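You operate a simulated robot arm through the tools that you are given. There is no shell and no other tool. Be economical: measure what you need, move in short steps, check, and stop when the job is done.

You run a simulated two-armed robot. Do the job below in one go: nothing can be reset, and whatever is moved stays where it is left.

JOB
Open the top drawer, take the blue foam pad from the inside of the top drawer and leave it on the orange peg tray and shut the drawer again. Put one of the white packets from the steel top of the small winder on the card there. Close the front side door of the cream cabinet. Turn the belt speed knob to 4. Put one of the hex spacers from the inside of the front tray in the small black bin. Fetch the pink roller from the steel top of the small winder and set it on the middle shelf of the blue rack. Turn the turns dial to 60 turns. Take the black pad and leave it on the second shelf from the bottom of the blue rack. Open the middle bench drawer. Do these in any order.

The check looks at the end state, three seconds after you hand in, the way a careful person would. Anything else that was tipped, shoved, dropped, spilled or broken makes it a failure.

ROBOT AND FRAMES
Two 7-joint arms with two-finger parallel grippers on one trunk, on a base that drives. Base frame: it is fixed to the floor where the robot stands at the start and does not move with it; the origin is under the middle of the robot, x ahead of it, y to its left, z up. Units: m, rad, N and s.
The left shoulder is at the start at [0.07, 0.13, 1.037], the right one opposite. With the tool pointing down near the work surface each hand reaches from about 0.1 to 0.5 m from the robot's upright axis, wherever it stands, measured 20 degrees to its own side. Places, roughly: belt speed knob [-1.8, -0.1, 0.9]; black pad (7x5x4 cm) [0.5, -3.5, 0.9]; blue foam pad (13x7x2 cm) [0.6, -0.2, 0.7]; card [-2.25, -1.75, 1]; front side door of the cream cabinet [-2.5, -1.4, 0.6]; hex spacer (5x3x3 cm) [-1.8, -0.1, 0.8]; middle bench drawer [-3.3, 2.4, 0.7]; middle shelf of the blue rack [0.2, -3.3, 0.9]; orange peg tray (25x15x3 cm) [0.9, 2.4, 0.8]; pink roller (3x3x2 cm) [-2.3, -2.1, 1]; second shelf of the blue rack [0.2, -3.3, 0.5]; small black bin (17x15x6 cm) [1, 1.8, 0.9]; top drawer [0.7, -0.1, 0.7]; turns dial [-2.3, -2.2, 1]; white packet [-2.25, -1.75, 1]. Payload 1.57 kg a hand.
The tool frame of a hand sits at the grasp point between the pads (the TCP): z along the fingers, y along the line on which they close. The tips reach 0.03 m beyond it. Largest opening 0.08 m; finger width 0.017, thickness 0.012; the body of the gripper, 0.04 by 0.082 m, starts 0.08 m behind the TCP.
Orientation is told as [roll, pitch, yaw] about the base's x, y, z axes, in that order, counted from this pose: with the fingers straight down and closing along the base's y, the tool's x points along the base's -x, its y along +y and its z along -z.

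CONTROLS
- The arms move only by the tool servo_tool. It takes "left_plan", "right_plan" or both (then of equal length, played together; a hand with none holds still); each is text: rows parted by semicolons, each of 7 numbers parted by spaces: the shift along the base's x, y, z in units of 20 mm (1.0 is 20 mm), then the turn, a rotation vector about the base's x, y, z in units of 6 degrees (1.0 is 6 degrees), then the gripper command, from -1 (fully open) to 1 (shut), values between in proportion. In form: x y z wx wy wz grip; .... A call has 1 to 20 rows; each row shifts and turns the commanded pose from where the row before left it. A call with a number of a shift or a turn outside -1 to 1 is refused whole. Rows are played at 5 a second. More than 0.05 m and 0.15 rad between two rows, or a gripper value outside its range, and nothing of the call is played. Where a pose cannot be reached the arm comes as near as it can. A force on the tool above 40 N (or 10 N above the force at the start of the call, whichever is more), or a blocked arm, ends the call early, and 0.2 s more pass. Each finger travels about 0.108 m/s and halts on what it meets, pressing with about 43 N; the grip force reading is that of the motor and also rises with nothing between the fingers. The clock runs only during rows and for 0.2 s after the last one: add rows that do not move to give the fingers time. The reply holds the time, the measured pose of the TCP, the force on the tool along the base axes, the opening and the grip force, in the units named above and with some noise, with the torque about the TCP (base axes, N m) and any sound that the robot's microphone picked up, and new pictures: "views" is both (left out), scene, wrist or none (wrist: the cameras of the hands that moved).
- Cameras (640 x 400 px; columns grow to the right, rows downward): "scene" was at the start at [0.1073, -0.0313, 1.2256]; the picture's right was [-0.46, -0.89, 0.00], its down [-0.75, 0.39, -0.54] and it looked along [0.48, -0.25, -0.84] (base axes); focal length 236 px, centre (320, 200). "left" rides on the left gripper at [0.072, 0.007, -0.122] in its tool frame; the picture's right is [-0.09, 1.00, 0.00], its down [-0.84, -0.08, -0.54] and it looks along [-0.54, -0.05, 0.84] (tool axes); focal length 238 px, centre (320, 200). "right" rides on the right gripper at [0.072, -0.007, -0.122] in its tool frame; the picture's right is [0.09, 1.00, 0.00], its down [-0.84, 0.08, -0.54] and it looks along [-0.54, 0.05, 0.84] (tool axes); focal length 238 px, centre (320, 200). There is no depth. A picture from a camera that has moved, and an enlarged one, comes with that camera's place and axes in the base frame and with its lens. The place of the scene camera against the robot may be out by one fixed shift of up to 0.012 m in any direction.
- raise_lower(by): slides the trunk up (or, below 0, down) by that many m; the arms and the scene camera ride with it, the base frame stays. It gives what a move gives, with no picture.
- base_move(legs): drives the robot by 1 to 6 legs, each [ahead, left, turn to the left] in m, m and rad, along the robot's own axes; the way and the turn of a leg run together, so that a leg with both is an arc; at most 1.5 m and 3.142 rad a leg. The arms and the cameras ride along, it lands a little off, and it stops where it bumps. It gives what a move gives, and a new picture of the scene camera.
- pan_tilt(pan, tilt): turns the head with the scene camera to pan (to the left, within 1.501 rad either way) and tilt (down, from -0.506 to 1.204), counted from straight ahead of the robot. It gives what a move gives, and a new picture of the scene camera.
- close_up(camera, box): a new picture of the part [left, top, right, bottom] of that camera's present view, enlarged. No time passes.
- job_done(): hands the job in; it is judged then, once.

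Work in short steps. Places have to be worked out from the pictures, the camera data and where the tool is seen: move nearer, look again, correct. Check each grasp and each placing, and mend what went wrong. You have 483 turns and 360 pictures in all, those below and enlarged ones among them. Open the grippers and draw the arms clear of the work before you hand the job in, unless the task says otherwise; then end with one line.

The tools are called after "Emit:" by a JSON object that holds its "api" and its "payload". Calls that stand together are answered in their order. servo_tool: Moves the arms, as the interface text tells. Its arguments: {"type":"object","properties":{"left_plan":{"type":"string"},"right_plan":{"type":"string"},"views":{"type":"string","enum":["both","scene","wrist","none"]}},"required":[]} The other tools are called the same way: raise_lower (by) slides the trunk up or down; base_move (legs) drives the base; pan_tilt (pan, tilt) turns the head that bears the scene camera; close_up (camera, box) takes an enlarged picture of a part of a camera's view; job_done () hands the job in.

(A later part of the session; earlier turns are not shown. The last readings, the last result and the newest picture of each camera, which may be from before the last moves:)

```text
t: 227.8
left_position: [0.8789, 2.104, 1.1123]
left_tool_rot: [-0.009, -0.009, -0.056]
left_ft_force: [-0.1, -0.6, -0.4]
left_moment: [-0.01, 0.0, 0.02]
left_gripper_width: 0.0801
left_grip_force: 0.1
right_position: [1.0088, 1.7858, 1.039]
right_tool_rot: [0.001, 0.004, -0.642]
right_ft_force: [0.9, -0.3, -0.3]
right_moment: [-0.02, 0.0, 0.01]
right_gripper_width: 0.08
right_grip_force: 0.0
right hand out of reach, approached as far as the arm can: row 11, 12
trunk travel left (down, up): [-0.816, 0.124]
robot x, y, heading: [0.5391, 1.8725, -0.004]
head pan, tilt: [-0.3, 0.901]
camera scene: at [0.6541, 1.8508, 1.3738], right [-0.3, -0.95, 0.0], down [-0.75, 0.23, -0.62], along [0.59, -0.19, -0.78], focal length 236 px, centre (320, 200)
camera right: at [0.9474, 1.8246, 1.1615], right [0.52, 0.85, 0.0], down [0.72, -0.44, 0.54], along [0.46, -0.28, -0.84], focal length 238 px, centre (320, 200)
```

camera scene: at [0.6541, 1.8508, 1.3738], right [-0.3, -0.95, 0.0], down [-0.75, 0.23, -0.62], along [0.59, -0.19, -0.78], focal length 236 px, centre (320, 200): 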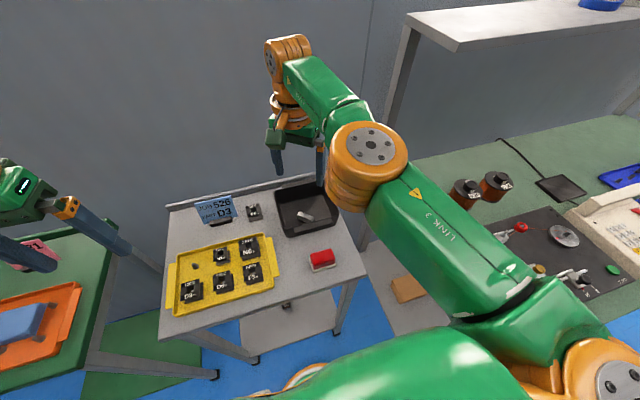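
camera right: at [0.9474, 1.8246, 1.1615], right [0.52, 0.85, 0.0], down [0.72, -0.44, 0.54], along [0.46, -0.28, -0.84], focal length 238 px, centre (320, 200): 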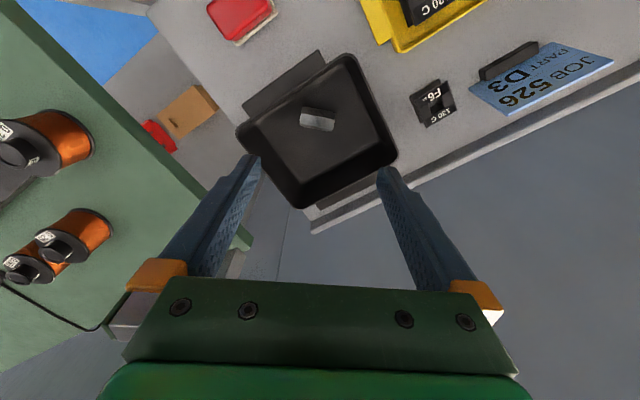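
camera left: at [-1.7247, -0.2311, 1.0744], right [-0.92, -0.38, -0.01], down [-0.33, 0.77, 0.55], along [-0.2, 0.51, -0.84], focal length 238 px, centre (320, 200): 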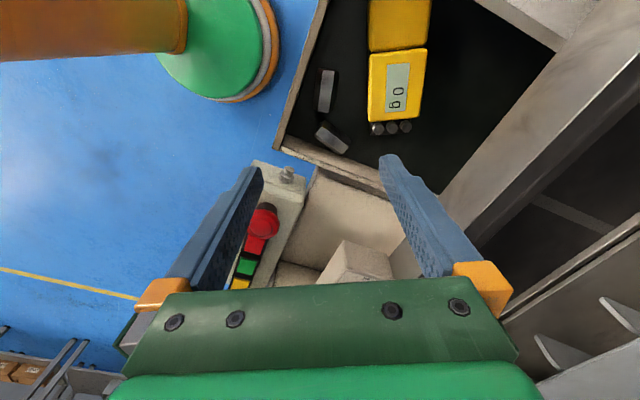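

The spacer is in the bin. Next the bench drawer at [-3.3, 2.4]. I back away, turn round, and drive along y ≈ 1.85.

Emit:
{"api": "base_move", "payload": {"legs": [[-0.55, 0, 0], [0, 0, 3.12], [1.5, 0, 0]]}}

Emit:
{"api": "pan_tilt", "payload": {"pan": -0.2, "tilt": 0.5}}

```text
t: 245.3
left_position: [-1.8524, 1.666, 1.1126]
left_tool_rot: [-0.012, -0.01, 3.077]
left_ft_force: [0.7, -0.3, 0.6]
left_moment: [0.01, 0.02, 0.02]
left_gripper_width: 0.08
left_grip_force: 0.1
right_position: [-1.9799, 1.9855, 1.0394]
right_tool_rot: [0.002, 0.003, 2.491]
right_ft_force: [0.2, -0.3, 0.1]
right_moment: [0.01, 0.04, 0.01]
right_gripper_width: 0.0802
right_grip_force: 0.1
trunk travel left (down, up): [-0.816, 0.124]
robot x, y, heading: [-1.5027, 1.8947, 3.126]
head pan, tilt: [-0.3, 0.901]
camera scene: at [-1.6351, 1.9186, 1.3738], right [0.31, 0.95, 0.0], down [0.75, -0.24, -0.62], along [-0.59, 0.19, -0.78], focal length 236 px, centre (320, 200)
```

scene: 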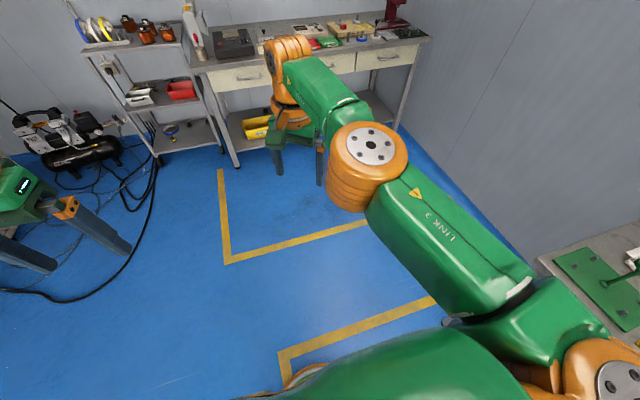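

```text
t: 246.2
left_position: [-1.8544, 1.665, 1.1122]
left_tool_rot: [-0.012, -0.008, 3.077]
left_ft_force: [0.0, -0.1, -0.8]
left_moment: [0.02, -0.02, 0.01]
left_gripper_width: 0.0798
left_grip_force: 0.0
right_position: [-1.9818, 1.9849, 1.039]
right_tool_rot: [0.002, 0.003, 2.49]
right_ft_force: [-0.2, -0.1, 0.4]
right_moment: [0.01, -0.02, 0.0]
right_gripper_width: 0.0799
right_grip_force: 0.1
trunk travel left (down, up): [-0.816, 0.124]
robot x, y, heading: [-1.5086, 1.8934, 3.13]
head pan, tilt: [-0.201, 0.499]
camera scene: at [-1.6528, 1.9146, 1.4076], right [0.21, 0.98, 0.0], down [0.47, -0.1, -0.88], along [-0.86, 0.19, -0.48], focal length 236 px, centre (320, 200)
```

scene: 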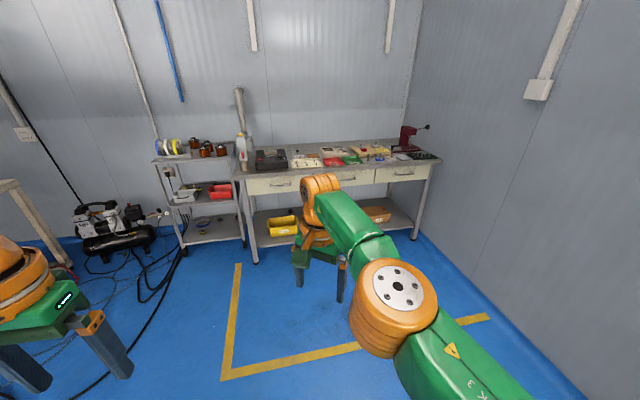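

The middle drawer should be centred near y = 2.45, front x ≈ -3.2. Here in free space I turn the right hand to the horizontal pose used before.

Emit:
{"api": "servo_tool", "payload": {"right_plan": "0.85 0.88 0.3 0 0 0.61 -1; 0.85 0.88 0.3 0 0 0.61 -1; 0.85 0.88 0.3 0 0 0.61 -1; 0.85 0.88 0.3 0 0 0.61 -1; 0.85 0.88 0.3 0 0 0.61 -1; 0.85 0.88 0.3 0 0 0.61 -1; 0.85 0.88 0.3 0 0 0.61 -1; 0.85 0.88 0.3 0 0 0.61 -1; 0.85 0.88 0.3 0 0 0.61 -1; 0.85 0.88 0.3 0 0 0.61 -1; 0 0 0 0 0 0 -1", "views": "none"}}

Emit:
{"api": "servo_tool", "payload": {"right_plan": "-0.5 0 0 0 1 0 -1; -0.5 0 0 0 1 0 -1; -0.5 0 0 0 1 0 -1; -0.5 0 0 0 1 0 -1; -0.5 0 0 0 1 0 -1; -0.5 0 0 0 1 0 -1; -0.5 0 0 0 1 0 -1; -0.5 0 0 0 1 0 -1; -0.5 0 0 0 1 0 -1; -0.5 0 0 0 1 0 -1; -0.5 0 0 0 1 0 -1; -0.5 0 0 0 1 0 -1; -0.5 0 0 0 1 0 -1; -0.5 0 0 0 1 0 -1; -0.5 0 0 0 1 0 -1; 0 0 0 0 0 0 -1", "views": "none"}}

Emit:
{"api": "servo_tool", "payload": {"right_plan": "0 0 -0.5 -1 0 0 -1; 0 0 -0.5 -1 0 0 -1; 0 0 -0.5 -1 0 0 -1; 0 0 -0.5 -1 0 0 -1; 0 0 -0.5 -1 0 0 -1; 0 0 -0.5 -1 0 0 -1; 0 0 0 -1 0 0 -1; 0 0 0 -1 0 0 -1; 0 0 0 -1 0 0 -1; 0 0 0 -1 0 0 -1; 0 0 0 -1 0 0 -1; 0 0 0 -1 0 0 -1; 0 0 0 -1 0 0 -1; 0 0 0 -1 0 0 -1; 0 0 0 -1 0 0 -1; 0 0 0 0 0 0 -1", "views": "both"}}

```text
t: 248.6
left_position: [-1.8546, 1.665, 1.1121]
left_tool_rot: [-0.012, -0.009, 3.077]
left_ft_force: [-0.1, 0.3, 0.7]
left_moment: [0.04, 0.03, 0.03]
left_gripper_width: 0.08
left_grip_force: 0.1
right_position: [-1.9327, 2.1262, 1.1583]
right_tool_rot: [-0.001, 0.004, 3.13]
right_ft_force: [-0.6, 0.0, 0.0]
right_moment: [0.04, -0.02, -0.03]
right_gripper_width: 0.0799
right_grip_force: 0.0
right hand out of reach, approached as far as the arm can: row 1, 2, 3, 4, 5, 6, 7, 8, 9
trunk travel left (down, up): [-0.816, 0.124]
robot x, y, heading: [-1.51, 1.897, 3.13]
head pan, tilt: [-0.201, 0.499]
```

```text
t: 252.0
left_position: [-1.8535, 1.667, 1.1129]
left_tool_rot: [-0.011, -0.009, 3.076]
left_ft_force: [0.0, 0.8, 0.0]
left_moment: [0.01, 0.01, -0.02]
left_gripper_width: 0.08
left_grip_force: 0.1
right_position: [-2.0691, 2.1287, 1.1571]
right_tool_rot: [0.079, -1.409, 3.062]
right_ft_force: [0.1, 0.5, -0.3]
right_moment: [0.01, -0.02, -0.03]
right_gripper_width: 0.0802
right_grip_force: 0.0
right hand out of reach, approached as far as the arm can: row 14, 15
trunk travel left (down, up): [-0.816, 0.124]
robot x, y, heading: [-1.5095, 1.8982, 3.127]
head pan, tilt: [-0.201, 0.499]
```

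```text
t: 255.4
left_position: [-1.8538, 1.6656, 1.111]
left_tool_rot: [-0.01, -0.01, 3.077]
left_ft_force: [0.8, 0.4, -0.3]
left_moment: [0.01, 0.01, 0.0]
left_gripper_width: 0.0802
left_grip_force: 0.0
right_position: [-2.0691, 2.1272, 1.0973]
right_tool_rot: [1.572, 0.015, 1.731]
right_ft_force: [0.1, -0.2, -0.1]
right_moment: [0.01, 0.03, 0.0]
right_gripper_width: 0.0799
right_grip_force: 0.2
trunk travel left (down, up): [-0.816, 0.124]
robot x, y, heading: [-1.5092, 1.8941, 3.131]
head pan, tilt: [-0.201, 0.499]
camera scene: at [-1.6527, 1.9148, 1.4077], right [0.21, 0.98, 0.0], down [0.47, -0.1, -0.88], along [-0.86, 0.19, -0.48], focal length 236 px, centre (320, 200)
camera right: at [-1.9375, 2.0781, 1.0926], right [0.01, -0.08, 1.0], down [0.4, 0.91, 0.06], along [-0.92, 0.4, 0.04], focal length 238 px, centre (320, 200)
```

scene: 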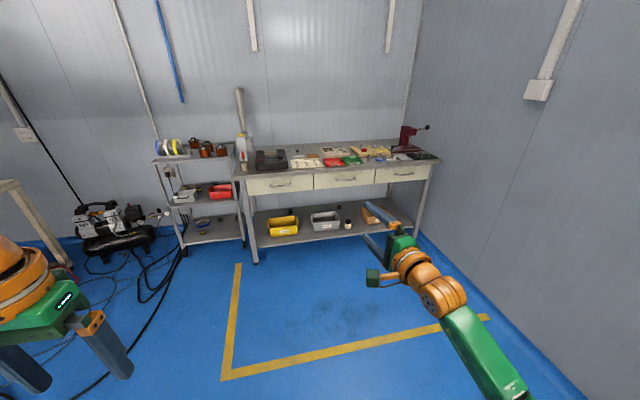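
right: 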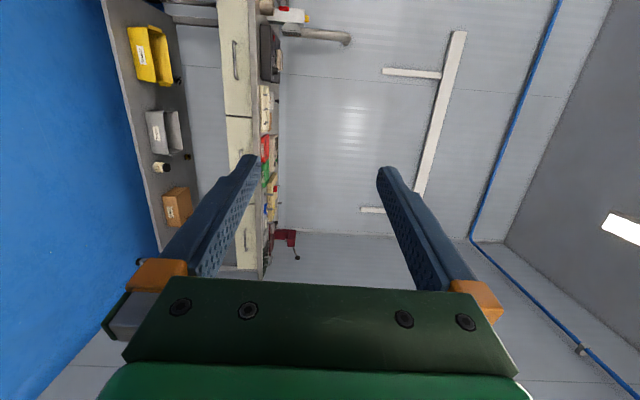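

Pose reached. I correct the yaw, lower the trunk by 0.385, and drive toward the middle drawer (handle near [-3.2, 2.46, 0.71]).

Emit:
{"api": "servo_tool", "payload": {"right_plan": "0 0 0 0 0 -0.8 0; 0 0 0 0 0 -0.7 0; 0 0 0 0 0 0 0", "views": "none"}}

Emit:
{"api": "raise_lower", "payload": {"by": -0.385}}

Emit:
{"api": "base_move", "payload": {"legs": [[0.8, -0.33, 0]]}}

Emit:
{"api": "servo_tool", "payload": {"right_plan": "0 0 0 0 0 0 0", "views": "wrist"}}

```text
t: 256.2
left_position: [-1.853, 1.6665, 1.112]
left_tool_rot: [-0.01, -0.008, 3.077]
left_ft_force: [-0.4, -0.4, 0.3]
left_moment: [-0.03, -0.02, 0.0]
left_gripper_width: 0.0799
left_grip_force: 0.0
right_position: [-2.0688, 2.1298, 1.0969]
right_tool_rot: [1.57, 0.012, 1.572]
right_ft_force: [0.4, 0.3, 0.5]
right_moment: [-0.03, -0.01, 0.05]
right_gripper_width: 0.04
right_grip_force: 0.2
trunk travel left (down, up): [-0.816, 0.124]
robot x, y, heading: [-1.5045, 1.8939, 3.129]
head pan, tilt: [-0.201, 0.499]
```

```text
t: 259.9
left_position: [-1.8531, 1.6671, 0.7293]
left_tool_rot: [-0.01, -0.01, 3.078]
left_ft_force: [0.8, 0.2, -0.3]
left_moment: [-0.01, -0.02, -0.02]
left_gripper_width: 0.0801
left_grip_force: 0.1
right_position: [-2.0683, 2.129, 0.7131]
right_tool_rot: [1.575, 0.011, 1.574]
right_ft_force: [0.1, -0.4, -1.0]
right_moment: [-0.01, 0.0, 0.02]
right_gripper_width: 0.0401
right_grip_force: 0.1
trunk travel left (down, up): [-0.431, 0.509]
robot x, y, heading: [-1.509, 1.8942, 3.126]
head pan, tilt: [-0.201, 0.499]
```

```text
t: 264.4
left_position: [-2.649, 2.0119, 0.7278]
left_tool_rot: [-0.01, -0.009, 3.067]
left_ft_force: [0.4, -0.2, -0.4]
left_moment: [-0.02, -0.02, -0.02]
left_gripper_width: 0.0801
left_grip_force: 0.1
right_position: [-2.8602, 2.4777, 0.7123]
right_tool_rot: [1.572, 0.013, 1.564]
right_ft_force: [0.0, 0.2, 0.4]
right_moment: [-0.01, 0.0, -0.01]
right_gripper_width: 0.0401
right_grip_force: 0.0
trunk travel left (down, up): [-0.431, 0.509]
robot x, y, heading: [-2.3003, 2.2399, 3.118]
head pan, tilt: [-0.201, 0.499]
camera scene: at [-2.4463, 2.2592, 1.0226], right [0.22, 0.97, 0.0], down [0.47, -0.11, -0.88], along [-0.86, 0.19, -0.48], focal length 236 px, centre (320, 200)
```

scene: 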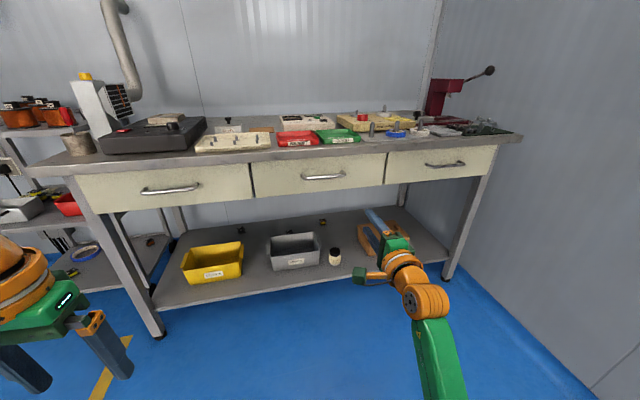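

```text
t: 264.9
left_position: [-2.6495, 2.0121, 0.7277]
left_tool_rot: [-0.01, -0.007, 3.068]
left_ft_force: [-0.1, 0.3, -0.3]
left_moment: [0.0, 0.01, -0.03]
left_gripper_width: 0.0801
left_grip_force: 0.1
right_position: [-2.8603, 2.4769, 0.7116]
right_tool_rot: [1.572, 0.012, 1.565]
right_ft_force: [0.1, -1.3, 0.5]
right_moment: [-0.03, -0.01, -0.02]
right_gripper_width: 0.04
right_grip_force: 0.0
trunk travel left (down, up): [-0.431, 0.509]
robot x, y, heading: [-2.3021, 2.2347, 3.12]
head pan, tilt: [-0.201, 0.499]
camera right: at [-2.7392, 2.4057, 0.7074], right [0.0, -0.08, 1.0], down [0.55, 0.83, 0.07], along [-0.84, 0.55, 0.04], focal length 238 px, centre (320, 200)
```

right: 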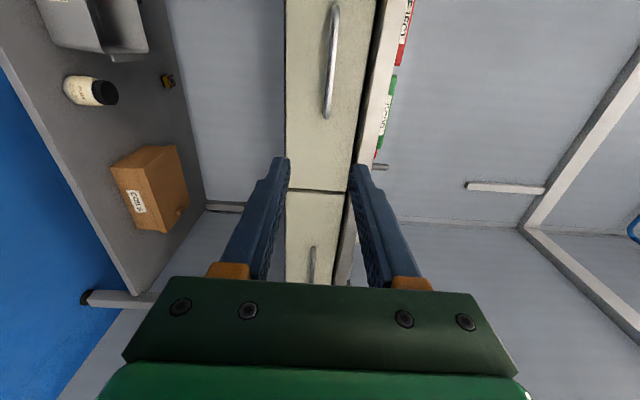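

Middle bar estimate: [-3.14, 2.42, 0.722]. I shift 0.055 left, raise the hand 1 cm and go forward 0.17.

Emit:
{"api": "servo_tool", "payload": {"right_plan": "0 0 0.5 0 0 0 0; 0 0 0 0 0 0 0", "views": "none"}}

Emit:
{"api": "base_move", "payload": {"legs": [[0.17, 0.053, 0.02]]}}

Emit:
{"api": "servo_tool", "payload": {"right_plan": "0 0 0 0 0 0 0", "views": "wrist"}}

Emit:
{"api": "close_up", "payload": {"camera": "scene", "box": [220, 140, 460, 290]}}

```text
t: 265.4
left_position: [-2.649, 2.0127, 0.7269]
left_tool_rot: [-0.009, -0.01, 3.067]
left_ft_force: [-0.2, 0.1, -1.2]
left_moment: [-0.03, -0.03, 0.01]
left_gripper_width: 0.08
left_grip_force: 0.0
right_position: [-2.8612, 2.4772, 0.7236]
right_tool_rot: [1.572, 0.012, 1.563]
right_ft_force: [0.8, 1.4, -0.1]
right_moment: [0.02, 0.01, -0.01]
right_gripper_width: 0.0401
right_grip_force: 0.1
trunk travel left (down, up): [-0.431, 0.509]
robot x, y, heading: [-2.3029, 2.2388, 3.123]
head pan, tilt: [-0.201, 0.499]
```

```text
t: 266.9
left_position: [-2.8158, 1.9539, 0.7278]
left_tool_rot: [-0.011, -0.006, 3.088]
left_ft_force: [0.2, 0.9, 0.1]
left_moment: [-0.01, -0.05, 0.02]
left_gripper_width: 0.08
left_grip_force: 0.1
right_position: [-3.035, 2.4143, 0.7221]
right_tool_rot: [1.571, 0.014, 1.586]
right_ft_force: [0.4, -0.4, -0.3]
right_moment: [0.01, 0.02, 0.0]
right_gripper_width: 0.04
right_grip_force: 0.0
trunk travel left (down, up): [-0.431, 0.509]
robot x, y, heading: [-2.4741, 2.1864, 3.142]
head pan, tilt: [-0.201, 0.499]
camera scene: at [-2.6175, 2.2052, 1.0226], right [0.2, 0.98, 0.0], down [0.47, -0.1, -0.88], along [-0.86, 0.18, -0.48], focal length 236 px, centre (320, 200)
```

scene: 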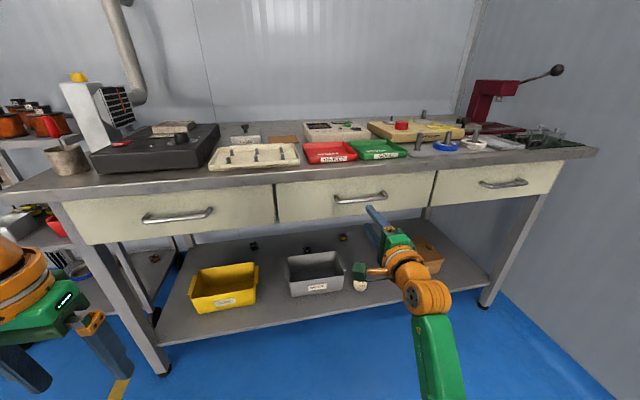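

```text
t: 267.4
left_position: [-2.8153, 1.9556, 0.7271]
left_tool_rot: [-0.011, -0.008, 3.088]
left_ft_force: [-0.4, 0.5, 0.9]
left_moment: [0.02, 0.03, 0.01]
left_gripper_width: 0.0801
left_grip_force: 0.1
right_position: [-3.0363, 2.4146, 0.7235]
right_tool_rot: [1.569, 0.013, 1.585]
right_ft_force: [-0.4, 0.9, 0.3]
right_moment: [-0.01, 0.02, -0.01]
right_gripper_width: 0.0399
right_grip_force: 0.1
trunk travel left (down, up): [-0.431, 0.509]
robot x, y, heading: [-2.4733, 2.1857, 3.137]
head pan, tilt: [-0.201, 0.499]
camera right: at [-2.913, 2.3455, 0.7176], right [0.0, -0.08, 1.0], down [0.53, 0.85, 0.07], along [-0.85, 0.53, 0.04], focal length 238 px, centre (320, 200)
```

right: 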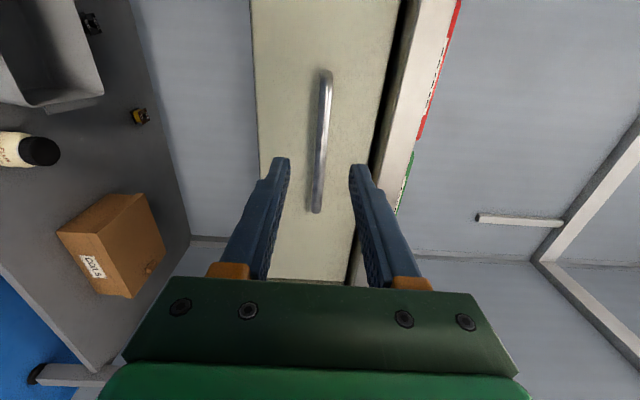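

```text
2.67 times, centred on (340, 215) of scene
camera zoom: at [-2.6172, 2.2053, 1.0226], right [0.2, 0.98, 0.0], down [0.47, -0.1, -0.88], along [-0.86, 0.18, -0.48], focal length 630 px, centre (267, 160)
```

zoom: 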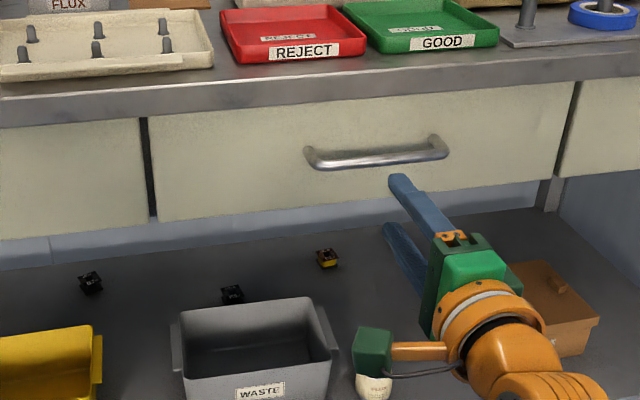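

Bar triangulated at [-3.167, 2.427, 0.724]. I go 0.085 ahead by base, then servo in and close.

Emit:
{"api": "base_move", "payload": {"legs": [[0.085, 0, 0]]}}

Emit:
{"api": "servo_tool", "payload": {"right_plan": "-0.7 0.2 0 0 0 0 0; -0.7 0.2 0 0 0 0 0; -0.6 0 0 0 0 0 0; 0 0 0 0 0 0 0; 0 0 0 0 0 0 1; 0 0 0 0 0 0 1; 0 0 0 0 0 0 1", "views": "wrist"}}

```text
t: 268.4
left_position: [-2.9019, 1.955, 0.7273]
left_tool_rot: [-0.011, -0.009, 3.089]
left_ft_force: [-0.4, 0.1, 0.8]
left_moment: [0.07, 0.02, -0.02]
left_gripper_width: 0.0799
left_grip_force: 0.1
right_position: [-3.1213, 2.415, 0.7221]
right_tool_rot: [1.572, 0.011, 1.585]
right_ft_force: [-0.4, 0.0, -0.5]
right_moment: [0.0, -0.01, -0.02]
right_gripper_width: 0.0399
right_grip_force: 0.1
trunk travel left (down, up): [-0.431, 0.509]
robot x, y, heading: [-2.5586, 2.1865, 3.141]
head pan, tilt: [-0.201, 0.499]
camera scene: at [-2.7027, 2.2055, 1.0226], right [0.2, 0.98, 0.0], down [0.47, -0.1, -0.88], along [-0.86, 0.18, -0.48], focal length 236 px, centre (320, 200)
```

scene: 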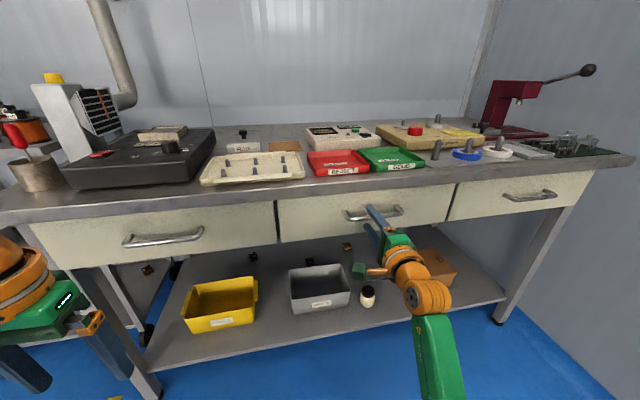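

```text
t: 269.2
left_position: [-2.8942, 1.9541, 0.7301]
left_tool_rot: [-0.013, -0.018, 3.083]
left_ft_force: [0.0, 0.6, -0.4]
left_moment: [0.0, -0.02, -0.01]
left_gripper_width: 0.0803
left_grip_force: 0.0
right_position: [-3.1453, 2.422, 0.7242]
right_tool_rot: [1.568, 0.014, 1.586]
right_ft_force: [30.3, -4.4, 0.6]
right_moment: [-0.16, 0.68, -0.11]
right_gripper_width: 0.0395
right_grip_force: 0.1
trunk travel left (down, up): [-0.431, 0.509]
robot x, y, heading: [-2.552, 2.1871, 3.136]
head pan, tilt: [-0.201, 0.499]
stopped in row 3 (right hand): the force on the tool passed its limit at 59 N (the readings are from after the stop); the commanded pose is now the measured one
camera right: at [-3.0226, 2.3535, 0.7196], right [0.0, -0.08, 1.0], down [0.53, 0.85, 0.07], along [-0.85, 0.53, 0.04], focal length 238 px, centre (320, 200)
```

right: 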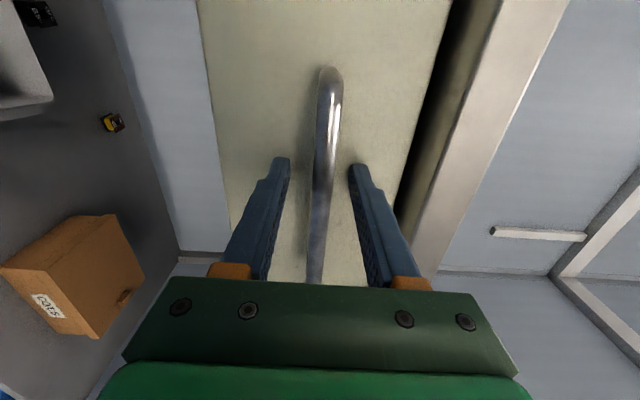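

Tips touched the drawer front with the bar between the fingers. Back off 5 mm and close.

Emit:
{"api": "servo_tool", "payload": {"right_plan": "0.3 0 0 0 0 0 0; 0 0 0 0 0 0 1; 0 0 0 0 0 0 1; 0 0 0 0 0 0 1; 0 0 0 0 0 0 1", "views": "wrist"}}

```text
t: 270.4
left_position: [-2.8958, 1.9549, 0.7292]
left_tool_rot: [-0.013, -0.015, 3.086]
left_ft_force: [-0.2, 0.8, -0.6]
left_moment: [0.02, 0.0, -0.01]
left_gripper_width: 0.0797
left_grip_force: 0.0
right_position: [-3.142, 2.422, 0.724]
right_tool_rot: [1.573, 0.011, 1.584]
right_ft_force: [-3.7, 7.3, 31.5]
right_moment: [0.4, -0.18, 0.06]
right_gripper_width: 0.0119
right_grip_force: 28.6
trunk travel left (down, up): [-0.431, 0.509]
robot x, y, heading: [-2.5556, 2.1865, 3.14]
head pan, tilt: [-0.201, 0.499]
camera right: at [-3.0188, 2.3535, 0.7197], right [0.0, -0.08, 1.0], down [0.53, 0.85, 0.07], along [-0.85, 0.53, 0.04], focal length 238 px, centre (320, 200)
```

right: 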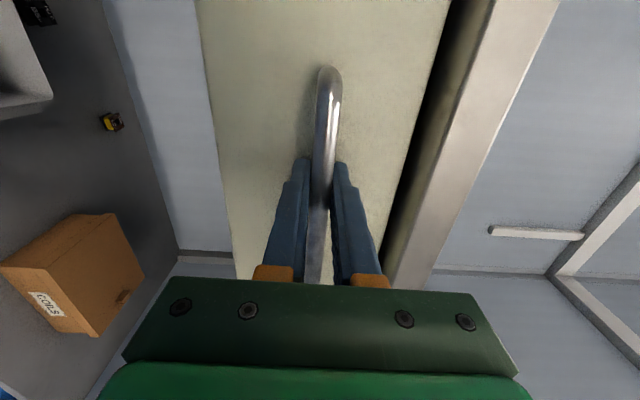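

Gripped. I ease the hand up 4 mm and pull the drawer 0.2 m by driving back.

Emit:
{"api": "servo_tool", "payload": {"right_plan": "0 0 0.2 0 0 0 1; 0 0 0 0 0 0 1", "views": "none"}}

Emit:
{"api": "base_move", "payload": {"legs": [[-0.2, 0, 0]]}}

```text
t: 271.0
left_position: [-2.8969, 1.9551, 0.7291]
left_tool_rot: [-0.011, -0.015, 3.086]
left_ft_force: [0.7, -0.8, 0.0]
left_moment: [-0.01, 0.01, 0.01]
left_gripper_width: 0.0799
left_grip_force: 0.1
right_position: [-3.1433, 2.4226, 0.7253]
right_tool_rot: [1.565, 0.014, 1.587]
right_ft_force: [-0.8, 6.3, 20.5]
right_moment: [0.43, -0.09, -0.66]
right_gripper_width: 0.0121
right_grip_force: 29.6
trunk travel left (down, up): [-0.431, 0.509]
robot x, y, heading: [-2.5605, 2.1873, 3.136]
head pan, tilt: [-0.201, 0.499]
```

```text
t: 272.6
left_position: [-2.6985, 1.9539, 0.731]
left_tool_rot: [-0.01, -0.012, 3.086]
left_ft_force: [0.2, -0.9, -0.5]
left_moment: [0.03, 0.01, -0.01]
left_gripper_width: 0.0801
left_grip_force: 0.0
right_position: [-2.9431, 2.4229, 0.7244]
right_tool_rot: [1.565, 0.014, 1.585]
right_ft_force: [-1.4, 7.6, 17.1]
right_moment: [0.42, -0.07, 0.22]
right_gripper_width: 0.0116
right_grip_force: 29.1
trunk travel left (down, up): [-0.431, 0.509]
robot x, y, heading: [-2.3601, 2.1851, 3.135]
head pan, tilt: [-0.201, 0.499]
camera scene: at [-2.4979, 2.2051, 1.0234], right [0.2, 0.98, 0.0], down [0.46, -0.1, -0.88], along [-0.86, 0.18, -0.47], focal length 236 px, centre (320, 200)
```

scene: 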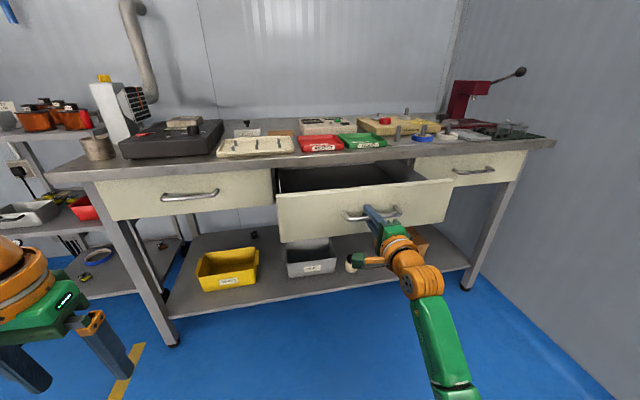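

Drawer slides. Another 0.08 m, then release and back away.

Emit:
{"api": "base_move", "payload": {"legs": [[-0.08, 0, 0]]}}

Emit:
{"api": "servo_tool", "payload": {"right_plan": "0 0 0 0 0 0 0; 0 0 0 0 0 0 0; 0.8 0 0 0 0 0 0; 0.8 0 0 0 0 0 0; 0.8 0 0 0 0 0 0; 0.8 0 0 0 0 0 0; 0 0 0 0 0 0 0", "views": "none"}}

Emit:
{"api": "base_move", "payload": {"legs": [[-0.45, 0, 0]]}}

```text
t: 273.6
left_position: [-2.6201, 1.9543, 0.7289]
left_tool_rot: [-0.011, -0.013, 3.083]
left_ft_force: [-0.7, 0.2, -0.3]
left_moment: [0.01, -0.01, -0.03]
left_gripper_width: 0.08
left_grip_force: 0.1
right_position: [-2.8647, 2.4216, 0.725]
right_tool_rot: [1.563, 0.013, 1.585]
right_ft_force: [-0.2, 4.5, 12.4]
right_moment: [0.42, -0.05, -0.05]
right_gripper_width: 0.0119
right_grip_force: 29.1
trunk travel left (down, up): [-0.431, 0.509]
robot x, y, heading: [-2.2783, 2.1853, 3.143]
head pan, tilt: [-0.201, 0.499]
camera scene: at [-2.42, 2.2044, 1.0232], right [0.2, 0.98, 0.0], down [0.47, -0.1, -0.88], along [-0.86, 0.18, -0.48], focal length 236 px, centre (320, 200)
```

scene: 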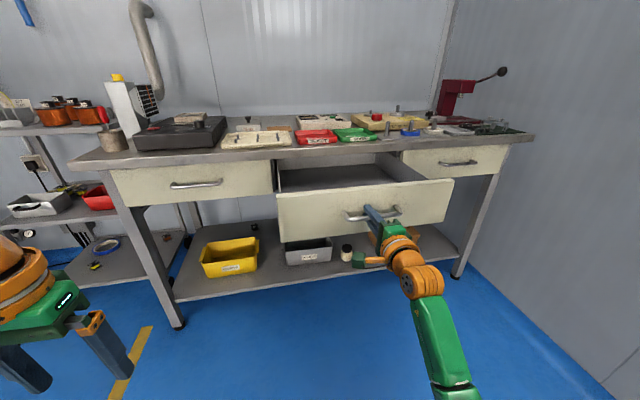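

```text
t: 275.2
left_position: [-2.6216, 1.9536, 0.7262]
left_tool_rot: [-0.011, -0.007, 3.084]
left_ft_force: [0.1, -0.6, -0.2]
left_moment: [0.0, -0.02, -0.04]
left_gripper_width: 0.0803
left_grip_force: 0.1
right_position: [-2.8038, 2.4223, 0.7219]
right_tool_rot: [1.563, 0.014, 1.585]
right_ft_force: [0.0, 0.7, 0.0]
right_moment: [0.0, -0.01, 0.0]
right_gripper_width: 0.0398
right_grip_force: 0.0
trunk travel left (down, up): [-0.431, 0.509]
robot x, y, heading: [-2.2804, 2.1825, 3.134]
head pan, tilt: [-0.201, 0.499]
```

```text
t: 277.9
left_position: [-2.1738, 1.9523, 0.7276]
left_tool_rot: [-0.01, -0.01, 3.086]
left_ft_force: [0.3, -0.3, 0.7]
left_moment: [0.0, -0.03, -0.01]
left_gripper_width: 0.0799
left_grip_force: 0.1
right_position: [-2.3544, 2.4196, 0.7224]
right_tool_rot: [1.563, 0.014, 1.585]
right_ft_force: [-1.0, -1.0, 0.5]
right_moment: [-0.01, 0.02, -0.01]
right_gripper_width: 0.0402
right_grip_force: 0.1
trunk travel left (down, up): [-0.431, 0.509]
robot x, y, heading: [-1.8289, 2.1821, 3.133]
head pan, tilt: [-0.201, 0.499]
camera scene: at [-1.9739, 2.2022, 1.0227], right [0.2, 0.98, 0.0], down [0.47, -0.1, -0.88], along [-0.86, 0.18, -0.48], focal length 236 px, centre (320, 200)
```

scene: 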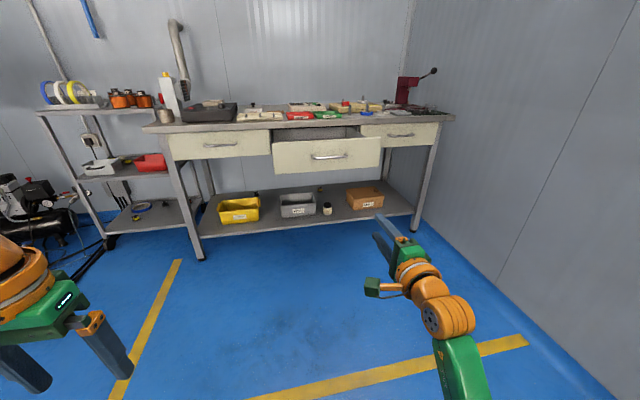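

Middle drawer is open. I raise the trunk and turn the right hand back to pointing down, then drive to the winder area along x ≈ -0.9.

Emit:
{"api": "raise_lower", "payload": {"by": 0.4}}

Emit:
{"api": "servo_tool", "payload": {"right_plan": "0 0 0 1 0 0 -1; 0 0 0 1 0 0 -1; 0 0 0 1 0 0 -1; 0 0 0 1 0 0 -1; 0 0 0 1 0 0 -1; 0 0 0 1 0 0 -1; 0 0 0 1 0 0 -1; 0 0 0 1 0 0 -1; 0 0 0 1 0 0 -1; 0 0 0 1 0 0 -1; 0 0 0 1 0 0 -1; 0 0 0 1 0 0 -1; 0 0 0 1 0 0 -1; 0 0 0 1 0 0 -1; 0 0 0 1 0 0 -1; 0 0 0 0 0 0 -1", "views": "none"}}

Emit:
{"api": "servo_tool", "payload": {"right_plan": "0.4 0 0 0 -1 0 -1; 0.4 0 0 0 -1 0 -1; 0.4 0 0 0 -1 0 -1; 0.4 0 0 0 -1 0 -1; 0.4 0 0 0 -1 0 -1; 0.4 0 0 0 -1 0 -1; 0.4 0 0 0 -1 0 -1; 0.4 0 0 0 -1 0 -1; 0.4 0 0 0 -1 0 -1; 0.4 0 0 0 -1 0 -1; 0.4 0 0 0 -1 0 -1; 0 0 0 0 -1 0 -1; 0 0 0 0 -1 0 -1; 0 0 0 0 -1 0 -1; 0 0 0 0 -1 0 -1; 0 0 0 0 0 0 -1", "views": "none"}}

Emit:
{"api": "base_move", "payload": {"legs": [[-0.95, 0, 0], [0, 1.4, 0], [0, 1.4, 0], [0, 1.2, 0]]}}

Emit:
{"api": "pan_tilt", "payload": {"pan": 0.0, "tilt": 0.45}}

```text
t: 281.8
left_position: [-2.1732, 1.9507, 1.1283]
left_tool_rot: [-0.011, -0.008, 3.085]
left_ft_force: [-1.0, -1.1, 0.4]
left_moment: [0.0, -0.04, 0.01]
left_gripper_width: 0.0799
left_grip_force: 0.0
right_position: [-2.3555, 2.4199, 1.1236]
right_tool_rot: [1.562, 0.014, 1.586]
right_ft_force: [-0.3, -0.6, -0.2]
right_moment: [-0.02, -0.04, 0.0]
right_gripper_width: 0.04
right_grip_force: 0.1
trunk travel left (down, up): [-0.831, 0.109]
robot x, y, heading: [-1.8269, 2.1825, 3.139]
head pan, tilt: [-0.201, 0.499]
```

```text
t: 285.2
left_position: [-2.1732, 1.952, 1.126]
left_tool_rot: [-0.01, -0.008, 3.086]
left_ft_force: [-1.2, -0.5, -0.1]
left_moment: [0.0, 0.04, -0.03]
left_gripper_width: 0.0803
left_grip_force: 0.2
right_position: [-2.3543, 2.4198, 1.1237]
right_tool_rot: [1.472, -1.395, 1.682]
right_ft_force: [-0.3, -0.8, 0.7]
right_moment: [0.03, 0.01, -0.03]
right_gripper_width: 0.0798
right_grip_force: 0.0
right hand out of reach, approached as far as the arm can: row 13, 14, 15
trunk travel left (down, up): [-0.831, 0.109]
robot x, y, heading: [-1.8333, 2.1813, 3.14]
head pan, tilt: [-0.201, 0.499]
```

```text
t: 288.6
left_position: [-2.1733, 1.9526, 1.1287]
left_tool_rot: [-0.011, -0.009, 3.087]
left_ft_force: [-1.0, 0.4, 1.3]
left_moment: [-0.02, 0.0, -0.02]
left_gripper_width: 0.0799
left_grip_force: 0.1
right_position: [-2.2658, 2.4195, 1.1229]
right_tool_rot: [0.011, 0.019, 2.969]
right_ft_force: [0.0, -0.8, 0.7]
right_moment: [-0.03, 0.0, 0.02]
right_gripper_width: 0.0799
right_grip_force: 0.1
trunk travel left (down, up): [-0.831, 0.109]
robot x, y, heading: [-1.829, 2.1821, 3.134]
head pan, tilt: [-0.201, 0.499]
```

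```text
t: 312.5
left_position: [-1.2325, -2.0766, 1.1275]
left_tool_rot: [-0.01, -0.009, 3.083]
left_ft_force: [-0.2, 0.2, 0.5]
left_moment: [-0.01, 0.0, -0.04]
left_gripper_width: 0.0798
left_grip_force: 0.0
right_position: [-1.3256, -1.6091, 1.1217]
right_tool_rot: [0.009, 0.019, 2.965]
right_ft_force: [-0.1, -0.8, 0.5]
right_moment: [-0.01, 0.02, -0.02]
right_gripper_width: 0.0799
right_grip_force: 0.0
trunk travel left (down, up): [-0.831, 0.109]
robot x, y, heading: [-0.8932, -1.85, 3.137]
head pan, tilt: [-0.201, 0.499]
camera scene: at [-1.0338, -1.8274, 1.4226], right [0.21, 0.98, 0.0], down [0.47, -0.1, -0.88], along [-0.86, 0.18, -0.48], focal length 236 px, centre (320, 200)
```

scene: 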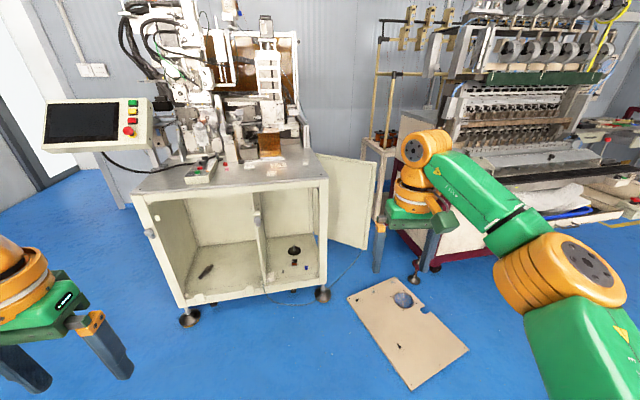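

```text
t: 313.2
left_position: [-1.2337, -2.0773, 1.1274]
left_tool_rot: [-0.011, -0.008, 3.082]
left_ft_force: [1.3, 0.9, -0.1]
left_moment: [0.02, -0.01, 0.01]
left_gripper_width: 0.08
left_grip_force: 0.1
right_position: [-1.3254, -1.609, 1.1228]
right_tool_rot: [0.009, 0.018, 2.964]
right_ft_force: [0.4, 0.8, -0.2]
right_moment: [0.02, -0.01, -0.01]
right_gripper_width: 0.0798
right_grip_force: 0.1
trunk travel left (down, up): [-0.831, 0.109]
robot x, y, heading: [-0.8917, -1.8474, 3.134]
head pan, tilt: [0.0, 0.45]
camera scene: at [-1.0367, -1.8464, 1.4271], right [0.01, 1.0, 0.0], down [0.44, 0.0, -0.9], along [-0.9, 0.01, -0.44], focal length 236 px, centre (320, 200)
```

scene: 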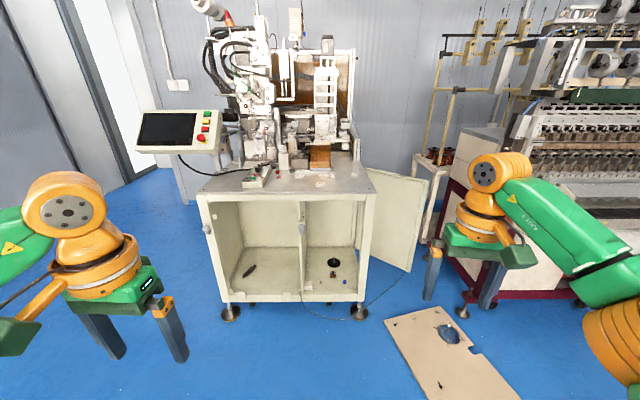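

Emit:
{"api": "close_up", "payload": {"camera": "scene", "box": [180, 120, 460, 300]}}

Emit:
{"api": "close_up", "payload": {"camera": "scene", "box": [225, 130, 385, 210]}}

```text
2.22 times, centred on (320, 210) of scene
camera zoom: at [-1.0367, -1.8464, 1.4271], right [0.01, 1.0, 0.0], down [0.44, 0.0, -0.9], along [-0.9, 0.01, -0.44], focal length 525 px, centre (320, 178)
```

zoom: 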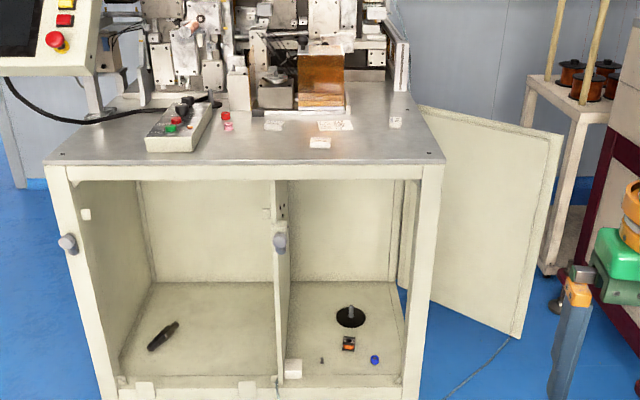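

```text
4.00 times, centred on (305, 170) of scene
camera zoom: at [-1.0367, -1.8464, 1.4271], right [0.01, 1.0, 0.0], down [0.44, 0.0, -0.9], along [-0.9, 0.01, -0.44], focal length 945 px, centre (380, 320)
```

zoom: 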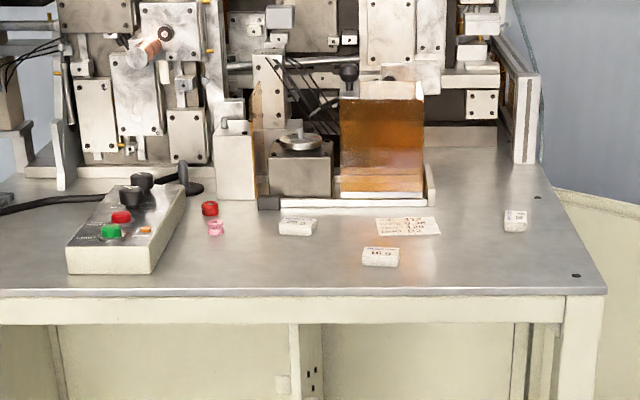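

The steel top (z ≈ 0.97) holds control box, roller, packets, and card. The side door is open, hinged at the rear on the +y side. I first drive up to the winder front for the top tasks.

Emit:
{"api": "base_move", "payload": {"legs": [[0.65, 0.1, 0]]}}

Emit:
{"api": "pan_tilt", "payload": {"pan": 0.0, "tilt": 0.75}}

Emit:
{"api": "close_up", "payload": {"camera": "scene", "box": [180, 100, 440, 260]}}

Emit:
{"api": "pan_tilt", "payload": {"pan": -0.6, "tilt": 0.7}}

```text
t: 316.9
left_position: [-1.884, -2.1704, 1.1284]
left_tool_rot: [-0.012, -0.009, 3.079]
left_ft_force: [0.5, 0.4, 0.2]
left_moment: [-0.05, 0.0, -0.01]
left_gripper_width: 0.0803
left_grip_force: 0.2
right_position: [-1.9736, -1.7018, 1.1222]
right_tool_rot: [0.008, 0.019, 2.961]
right_ft_force: [0.0, 0.1, 0.6]
right_moment: [0.0, -0.03, -0.02]
right_gripper_width: 0.08
right_grip_force: 0.1
trunk travel left (down, up): [-0.831, 0.109]
robot x, y, heading: [-1.5409, -1.9386, 3.131]
head pan, tilt: [0.0, 0.45]
camera scene: at [-1.6853, -1.939, 1.4273], right [0.01, 1.0, 0.0], down [0.43, -0.01, -0.9], along [-0.9, 0.01, -0.43], focal length 236 px, centre (320, 200)
```

scene: 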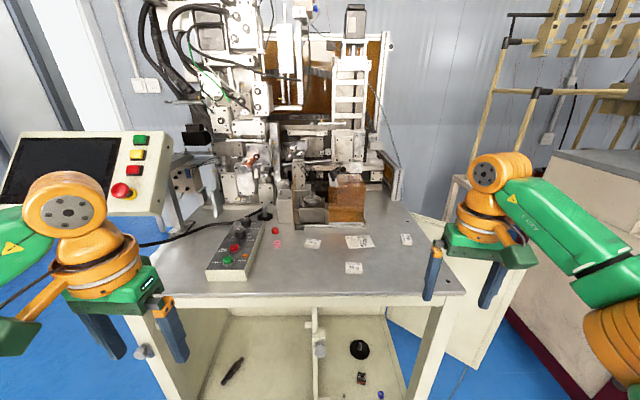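

```text
t: 317.7
left_position: [-1.8842, -2.17, 1.1283]
left_tool_rot: [-0.01, -0.007, 3.079]
left_ft_force: [0.7, -1.1, 0.2]
left_moment: [-0.01, -0.01, -0.01]
left_gripper_width: 0.0801
left_grip_force: 0.0
right_position: [-1.9747, -1.702, 1.1231]
right_tool_rot: [0.009, 0.018, 2.962]
right_ft_force: [0.3, 0.5, -0.4]
right_moment: [0.01, 0.01, 0.0]
right_gripper_width: 0.0801
right_grip_force: 0.1
trunk travel left (down, up): [-0.831, 0.109]
robot x, y, heading: [-1.542, -1.94, 3.13]
head pan, tilt: [0.0, 0.75]
camera scene: at [-1.6779, -1.9394, 1.4007], right [0.01, 1.0, 0.0], down [0.68, -0.01, -0.73], along [-0.73, 0.01, -0.68], focal length 236 px, centre (320, 200)
```

scene: 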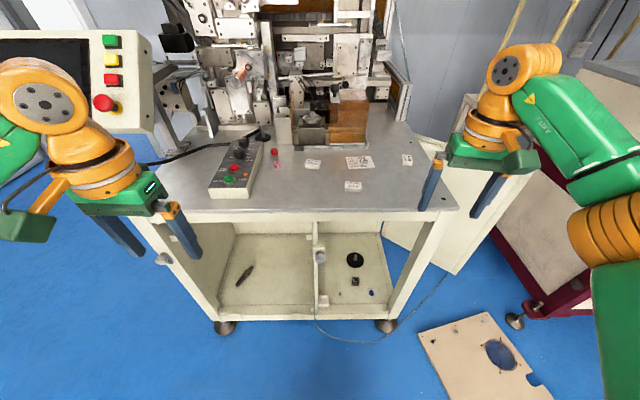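

```text
2.46 times, centred on (310, 180) of scene
camera zoom: at [-1.6779, -1.9394, 1.4007], right [0.01, 1.0, 0.0], down [0.68, -0.01, -0.73], along [-0.73, 0.01, -0.68], focal length 582 px, centre (345, 249)
```

zoom: 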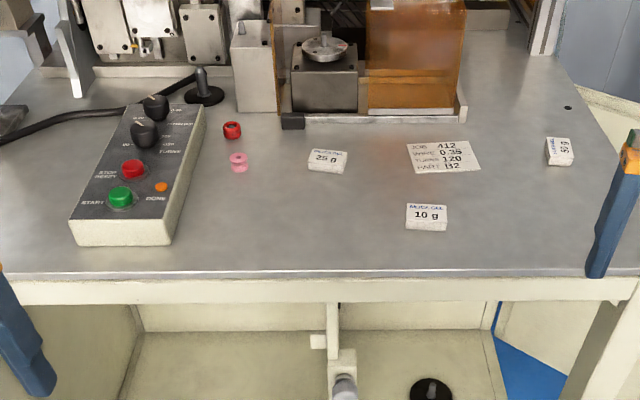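

```text
t: 318.7
left_position: [-1.8831, -2.1708, 1.1265]
left_tool_rot: [-0.011, -0.009, 3.08]
left_ft_force: [0.0, -0.4, 0.8]
left_moment: [0.01, -0.01, 0.0]
left_gripper_width: 0.08
left_grip_force: 0.1
right_position: [-1.9747, -1.7032, 1.1224]
right_tool_rot: [0.009, 0.02, 2.96]
right_ft_force: [-0.5, 0.0, -0.3]
right_moment: [-0.01, 0.03, 0.0]
right_gripper_width: 0.0801
right_grip_force: 0.0
trunk travel left (down, up): [-0.831, 0.109]
robot x, y, heading: [-1.5414, -1.9421, 3.132]
head pan, tilt: [-0.6, 0.7]
camera scene: at [-1.6643, -1.8916, 1.4049], right [0.57, 0.82, 0.0], down [0.53, -0.37, -0.76], along [-0.63, 0.44, -0.64], focal length 236 px, centre (320, 200)
```

scene: 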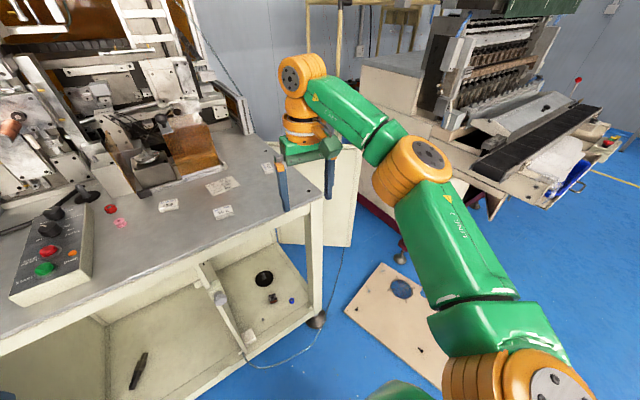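

Estimates: card centre [-2.315, -1.80], "10 g" packet [-2.193, -1.837], pink roller [-2.31, -2.07]. I move the base to about (-1.79, -1.97) and look from above.

Emit:
{"api": "base_move", "payload": {"legs": [[0.24, 0.03, 0]]}}

Emit:
{"api": "pan_tilt", "payload": {"pan": 0.0, "tilt": 0.95}}

Emit:
{"api": "close_up", "payload": {"camera": "scene", "box": [200, 80, 440, 230]}}

```text
t: 320.5
left_position: [-2.1229, -2.1969, 1.1287]
left_tool_rot: [-0.011, -0.01, 3.083]
left_ft_force: [0.0, 1.0, -0.3]
left_moment: [0.03, 0.01, 0.01]
left_gripper_width: 0.08
left_grip_force: 0.1
right_position: [-2.2135, -1.7296, 1.1236]
right_tool_rot: [0.009, 0.019, 2.963]
right_ft_force: [0.4, 0.5, -0.2]
right_moment: [-0.04, 0.05, 0.01]
right_gripper_width: 0.0799
right_grip_force: 0.1
trunk travel left (down, up): [-0.831, 0.109]
robot x, y, heading: [-1.7806, -1.9691, 3.128]
head pan, tilt: [-0.6, 0.7]
camera scene: at [-1.9018, -1.9187, 1.4052], right [0.57, 0.82, 0.0], down [0.53, -0.37, -0.77], along [-0.63, 0.44, -0.64], focal length 236 px, centre (320, 200)
```

scene: 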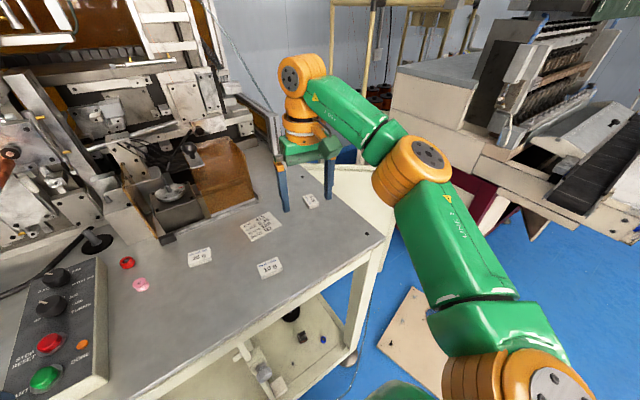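

```text
t: 321.5
left_position: [-2.1249, -2.198, 1.1287]
left_tool_rot: [-0.01, -0.01, 3.08]
left_ft_force: [0.3, 0.7, -0.8]
left_moment: [-0.02, 0.03, 0.01]
left_gripper_width: 0.08
left_grip_force: 0.1
right_position: [-2.215, -1.7297, 1.1223]
right_tool_rot: [0.009, 0.018, 2.962]
right_ft_force: [-0.5, 0.7, 0.1]
right_moment: [-0.02, 0.02, -0.01]
right_gripper_width: 0.0796
right_grip_force: 0.1
trunk travel left (down, up): [-0.831, 0.109]
robot x, y, heading: [-1.7803, -1.9704, 3.13]
head pan, tilt: [0.0, 0.949]
camera scene: at [-1.9082, -1.9669, 1.3852], right [0.01, 1.0, 0.0], down [0.81, -0.01, -0.58], along [-0.58, 0.01, -0.81], focal length 236 px, centre (320, 200)
```

scene: 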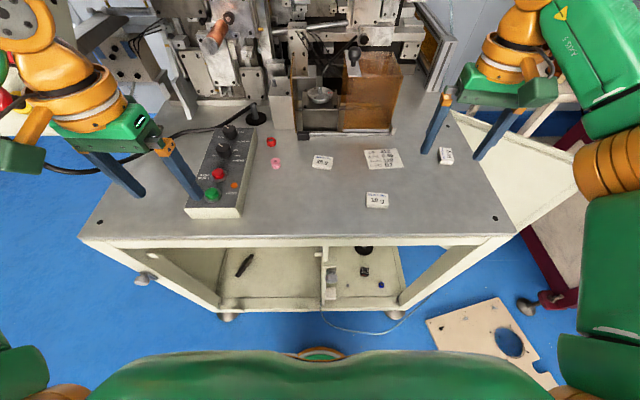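

```text
2.67 times, centred on (320, 155) of scene
camera zoom: at [-1.9082, -1.9669, 1.3852], right [0.01, 1.0, 0.0], down [0.81, -0.01, -0.58], along [-0.58, 0.01, -0.81], focal length 630 px, centre (320, 320)
```

zoom: 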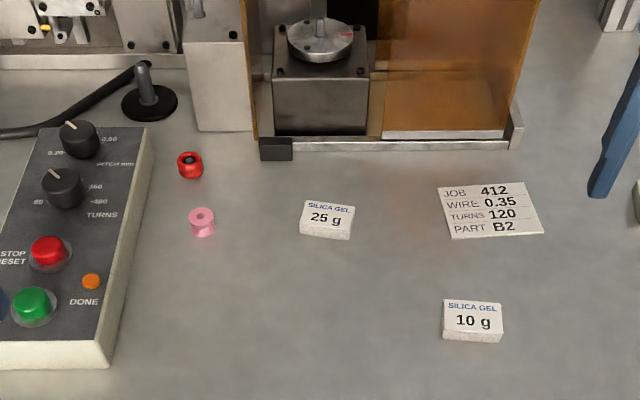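

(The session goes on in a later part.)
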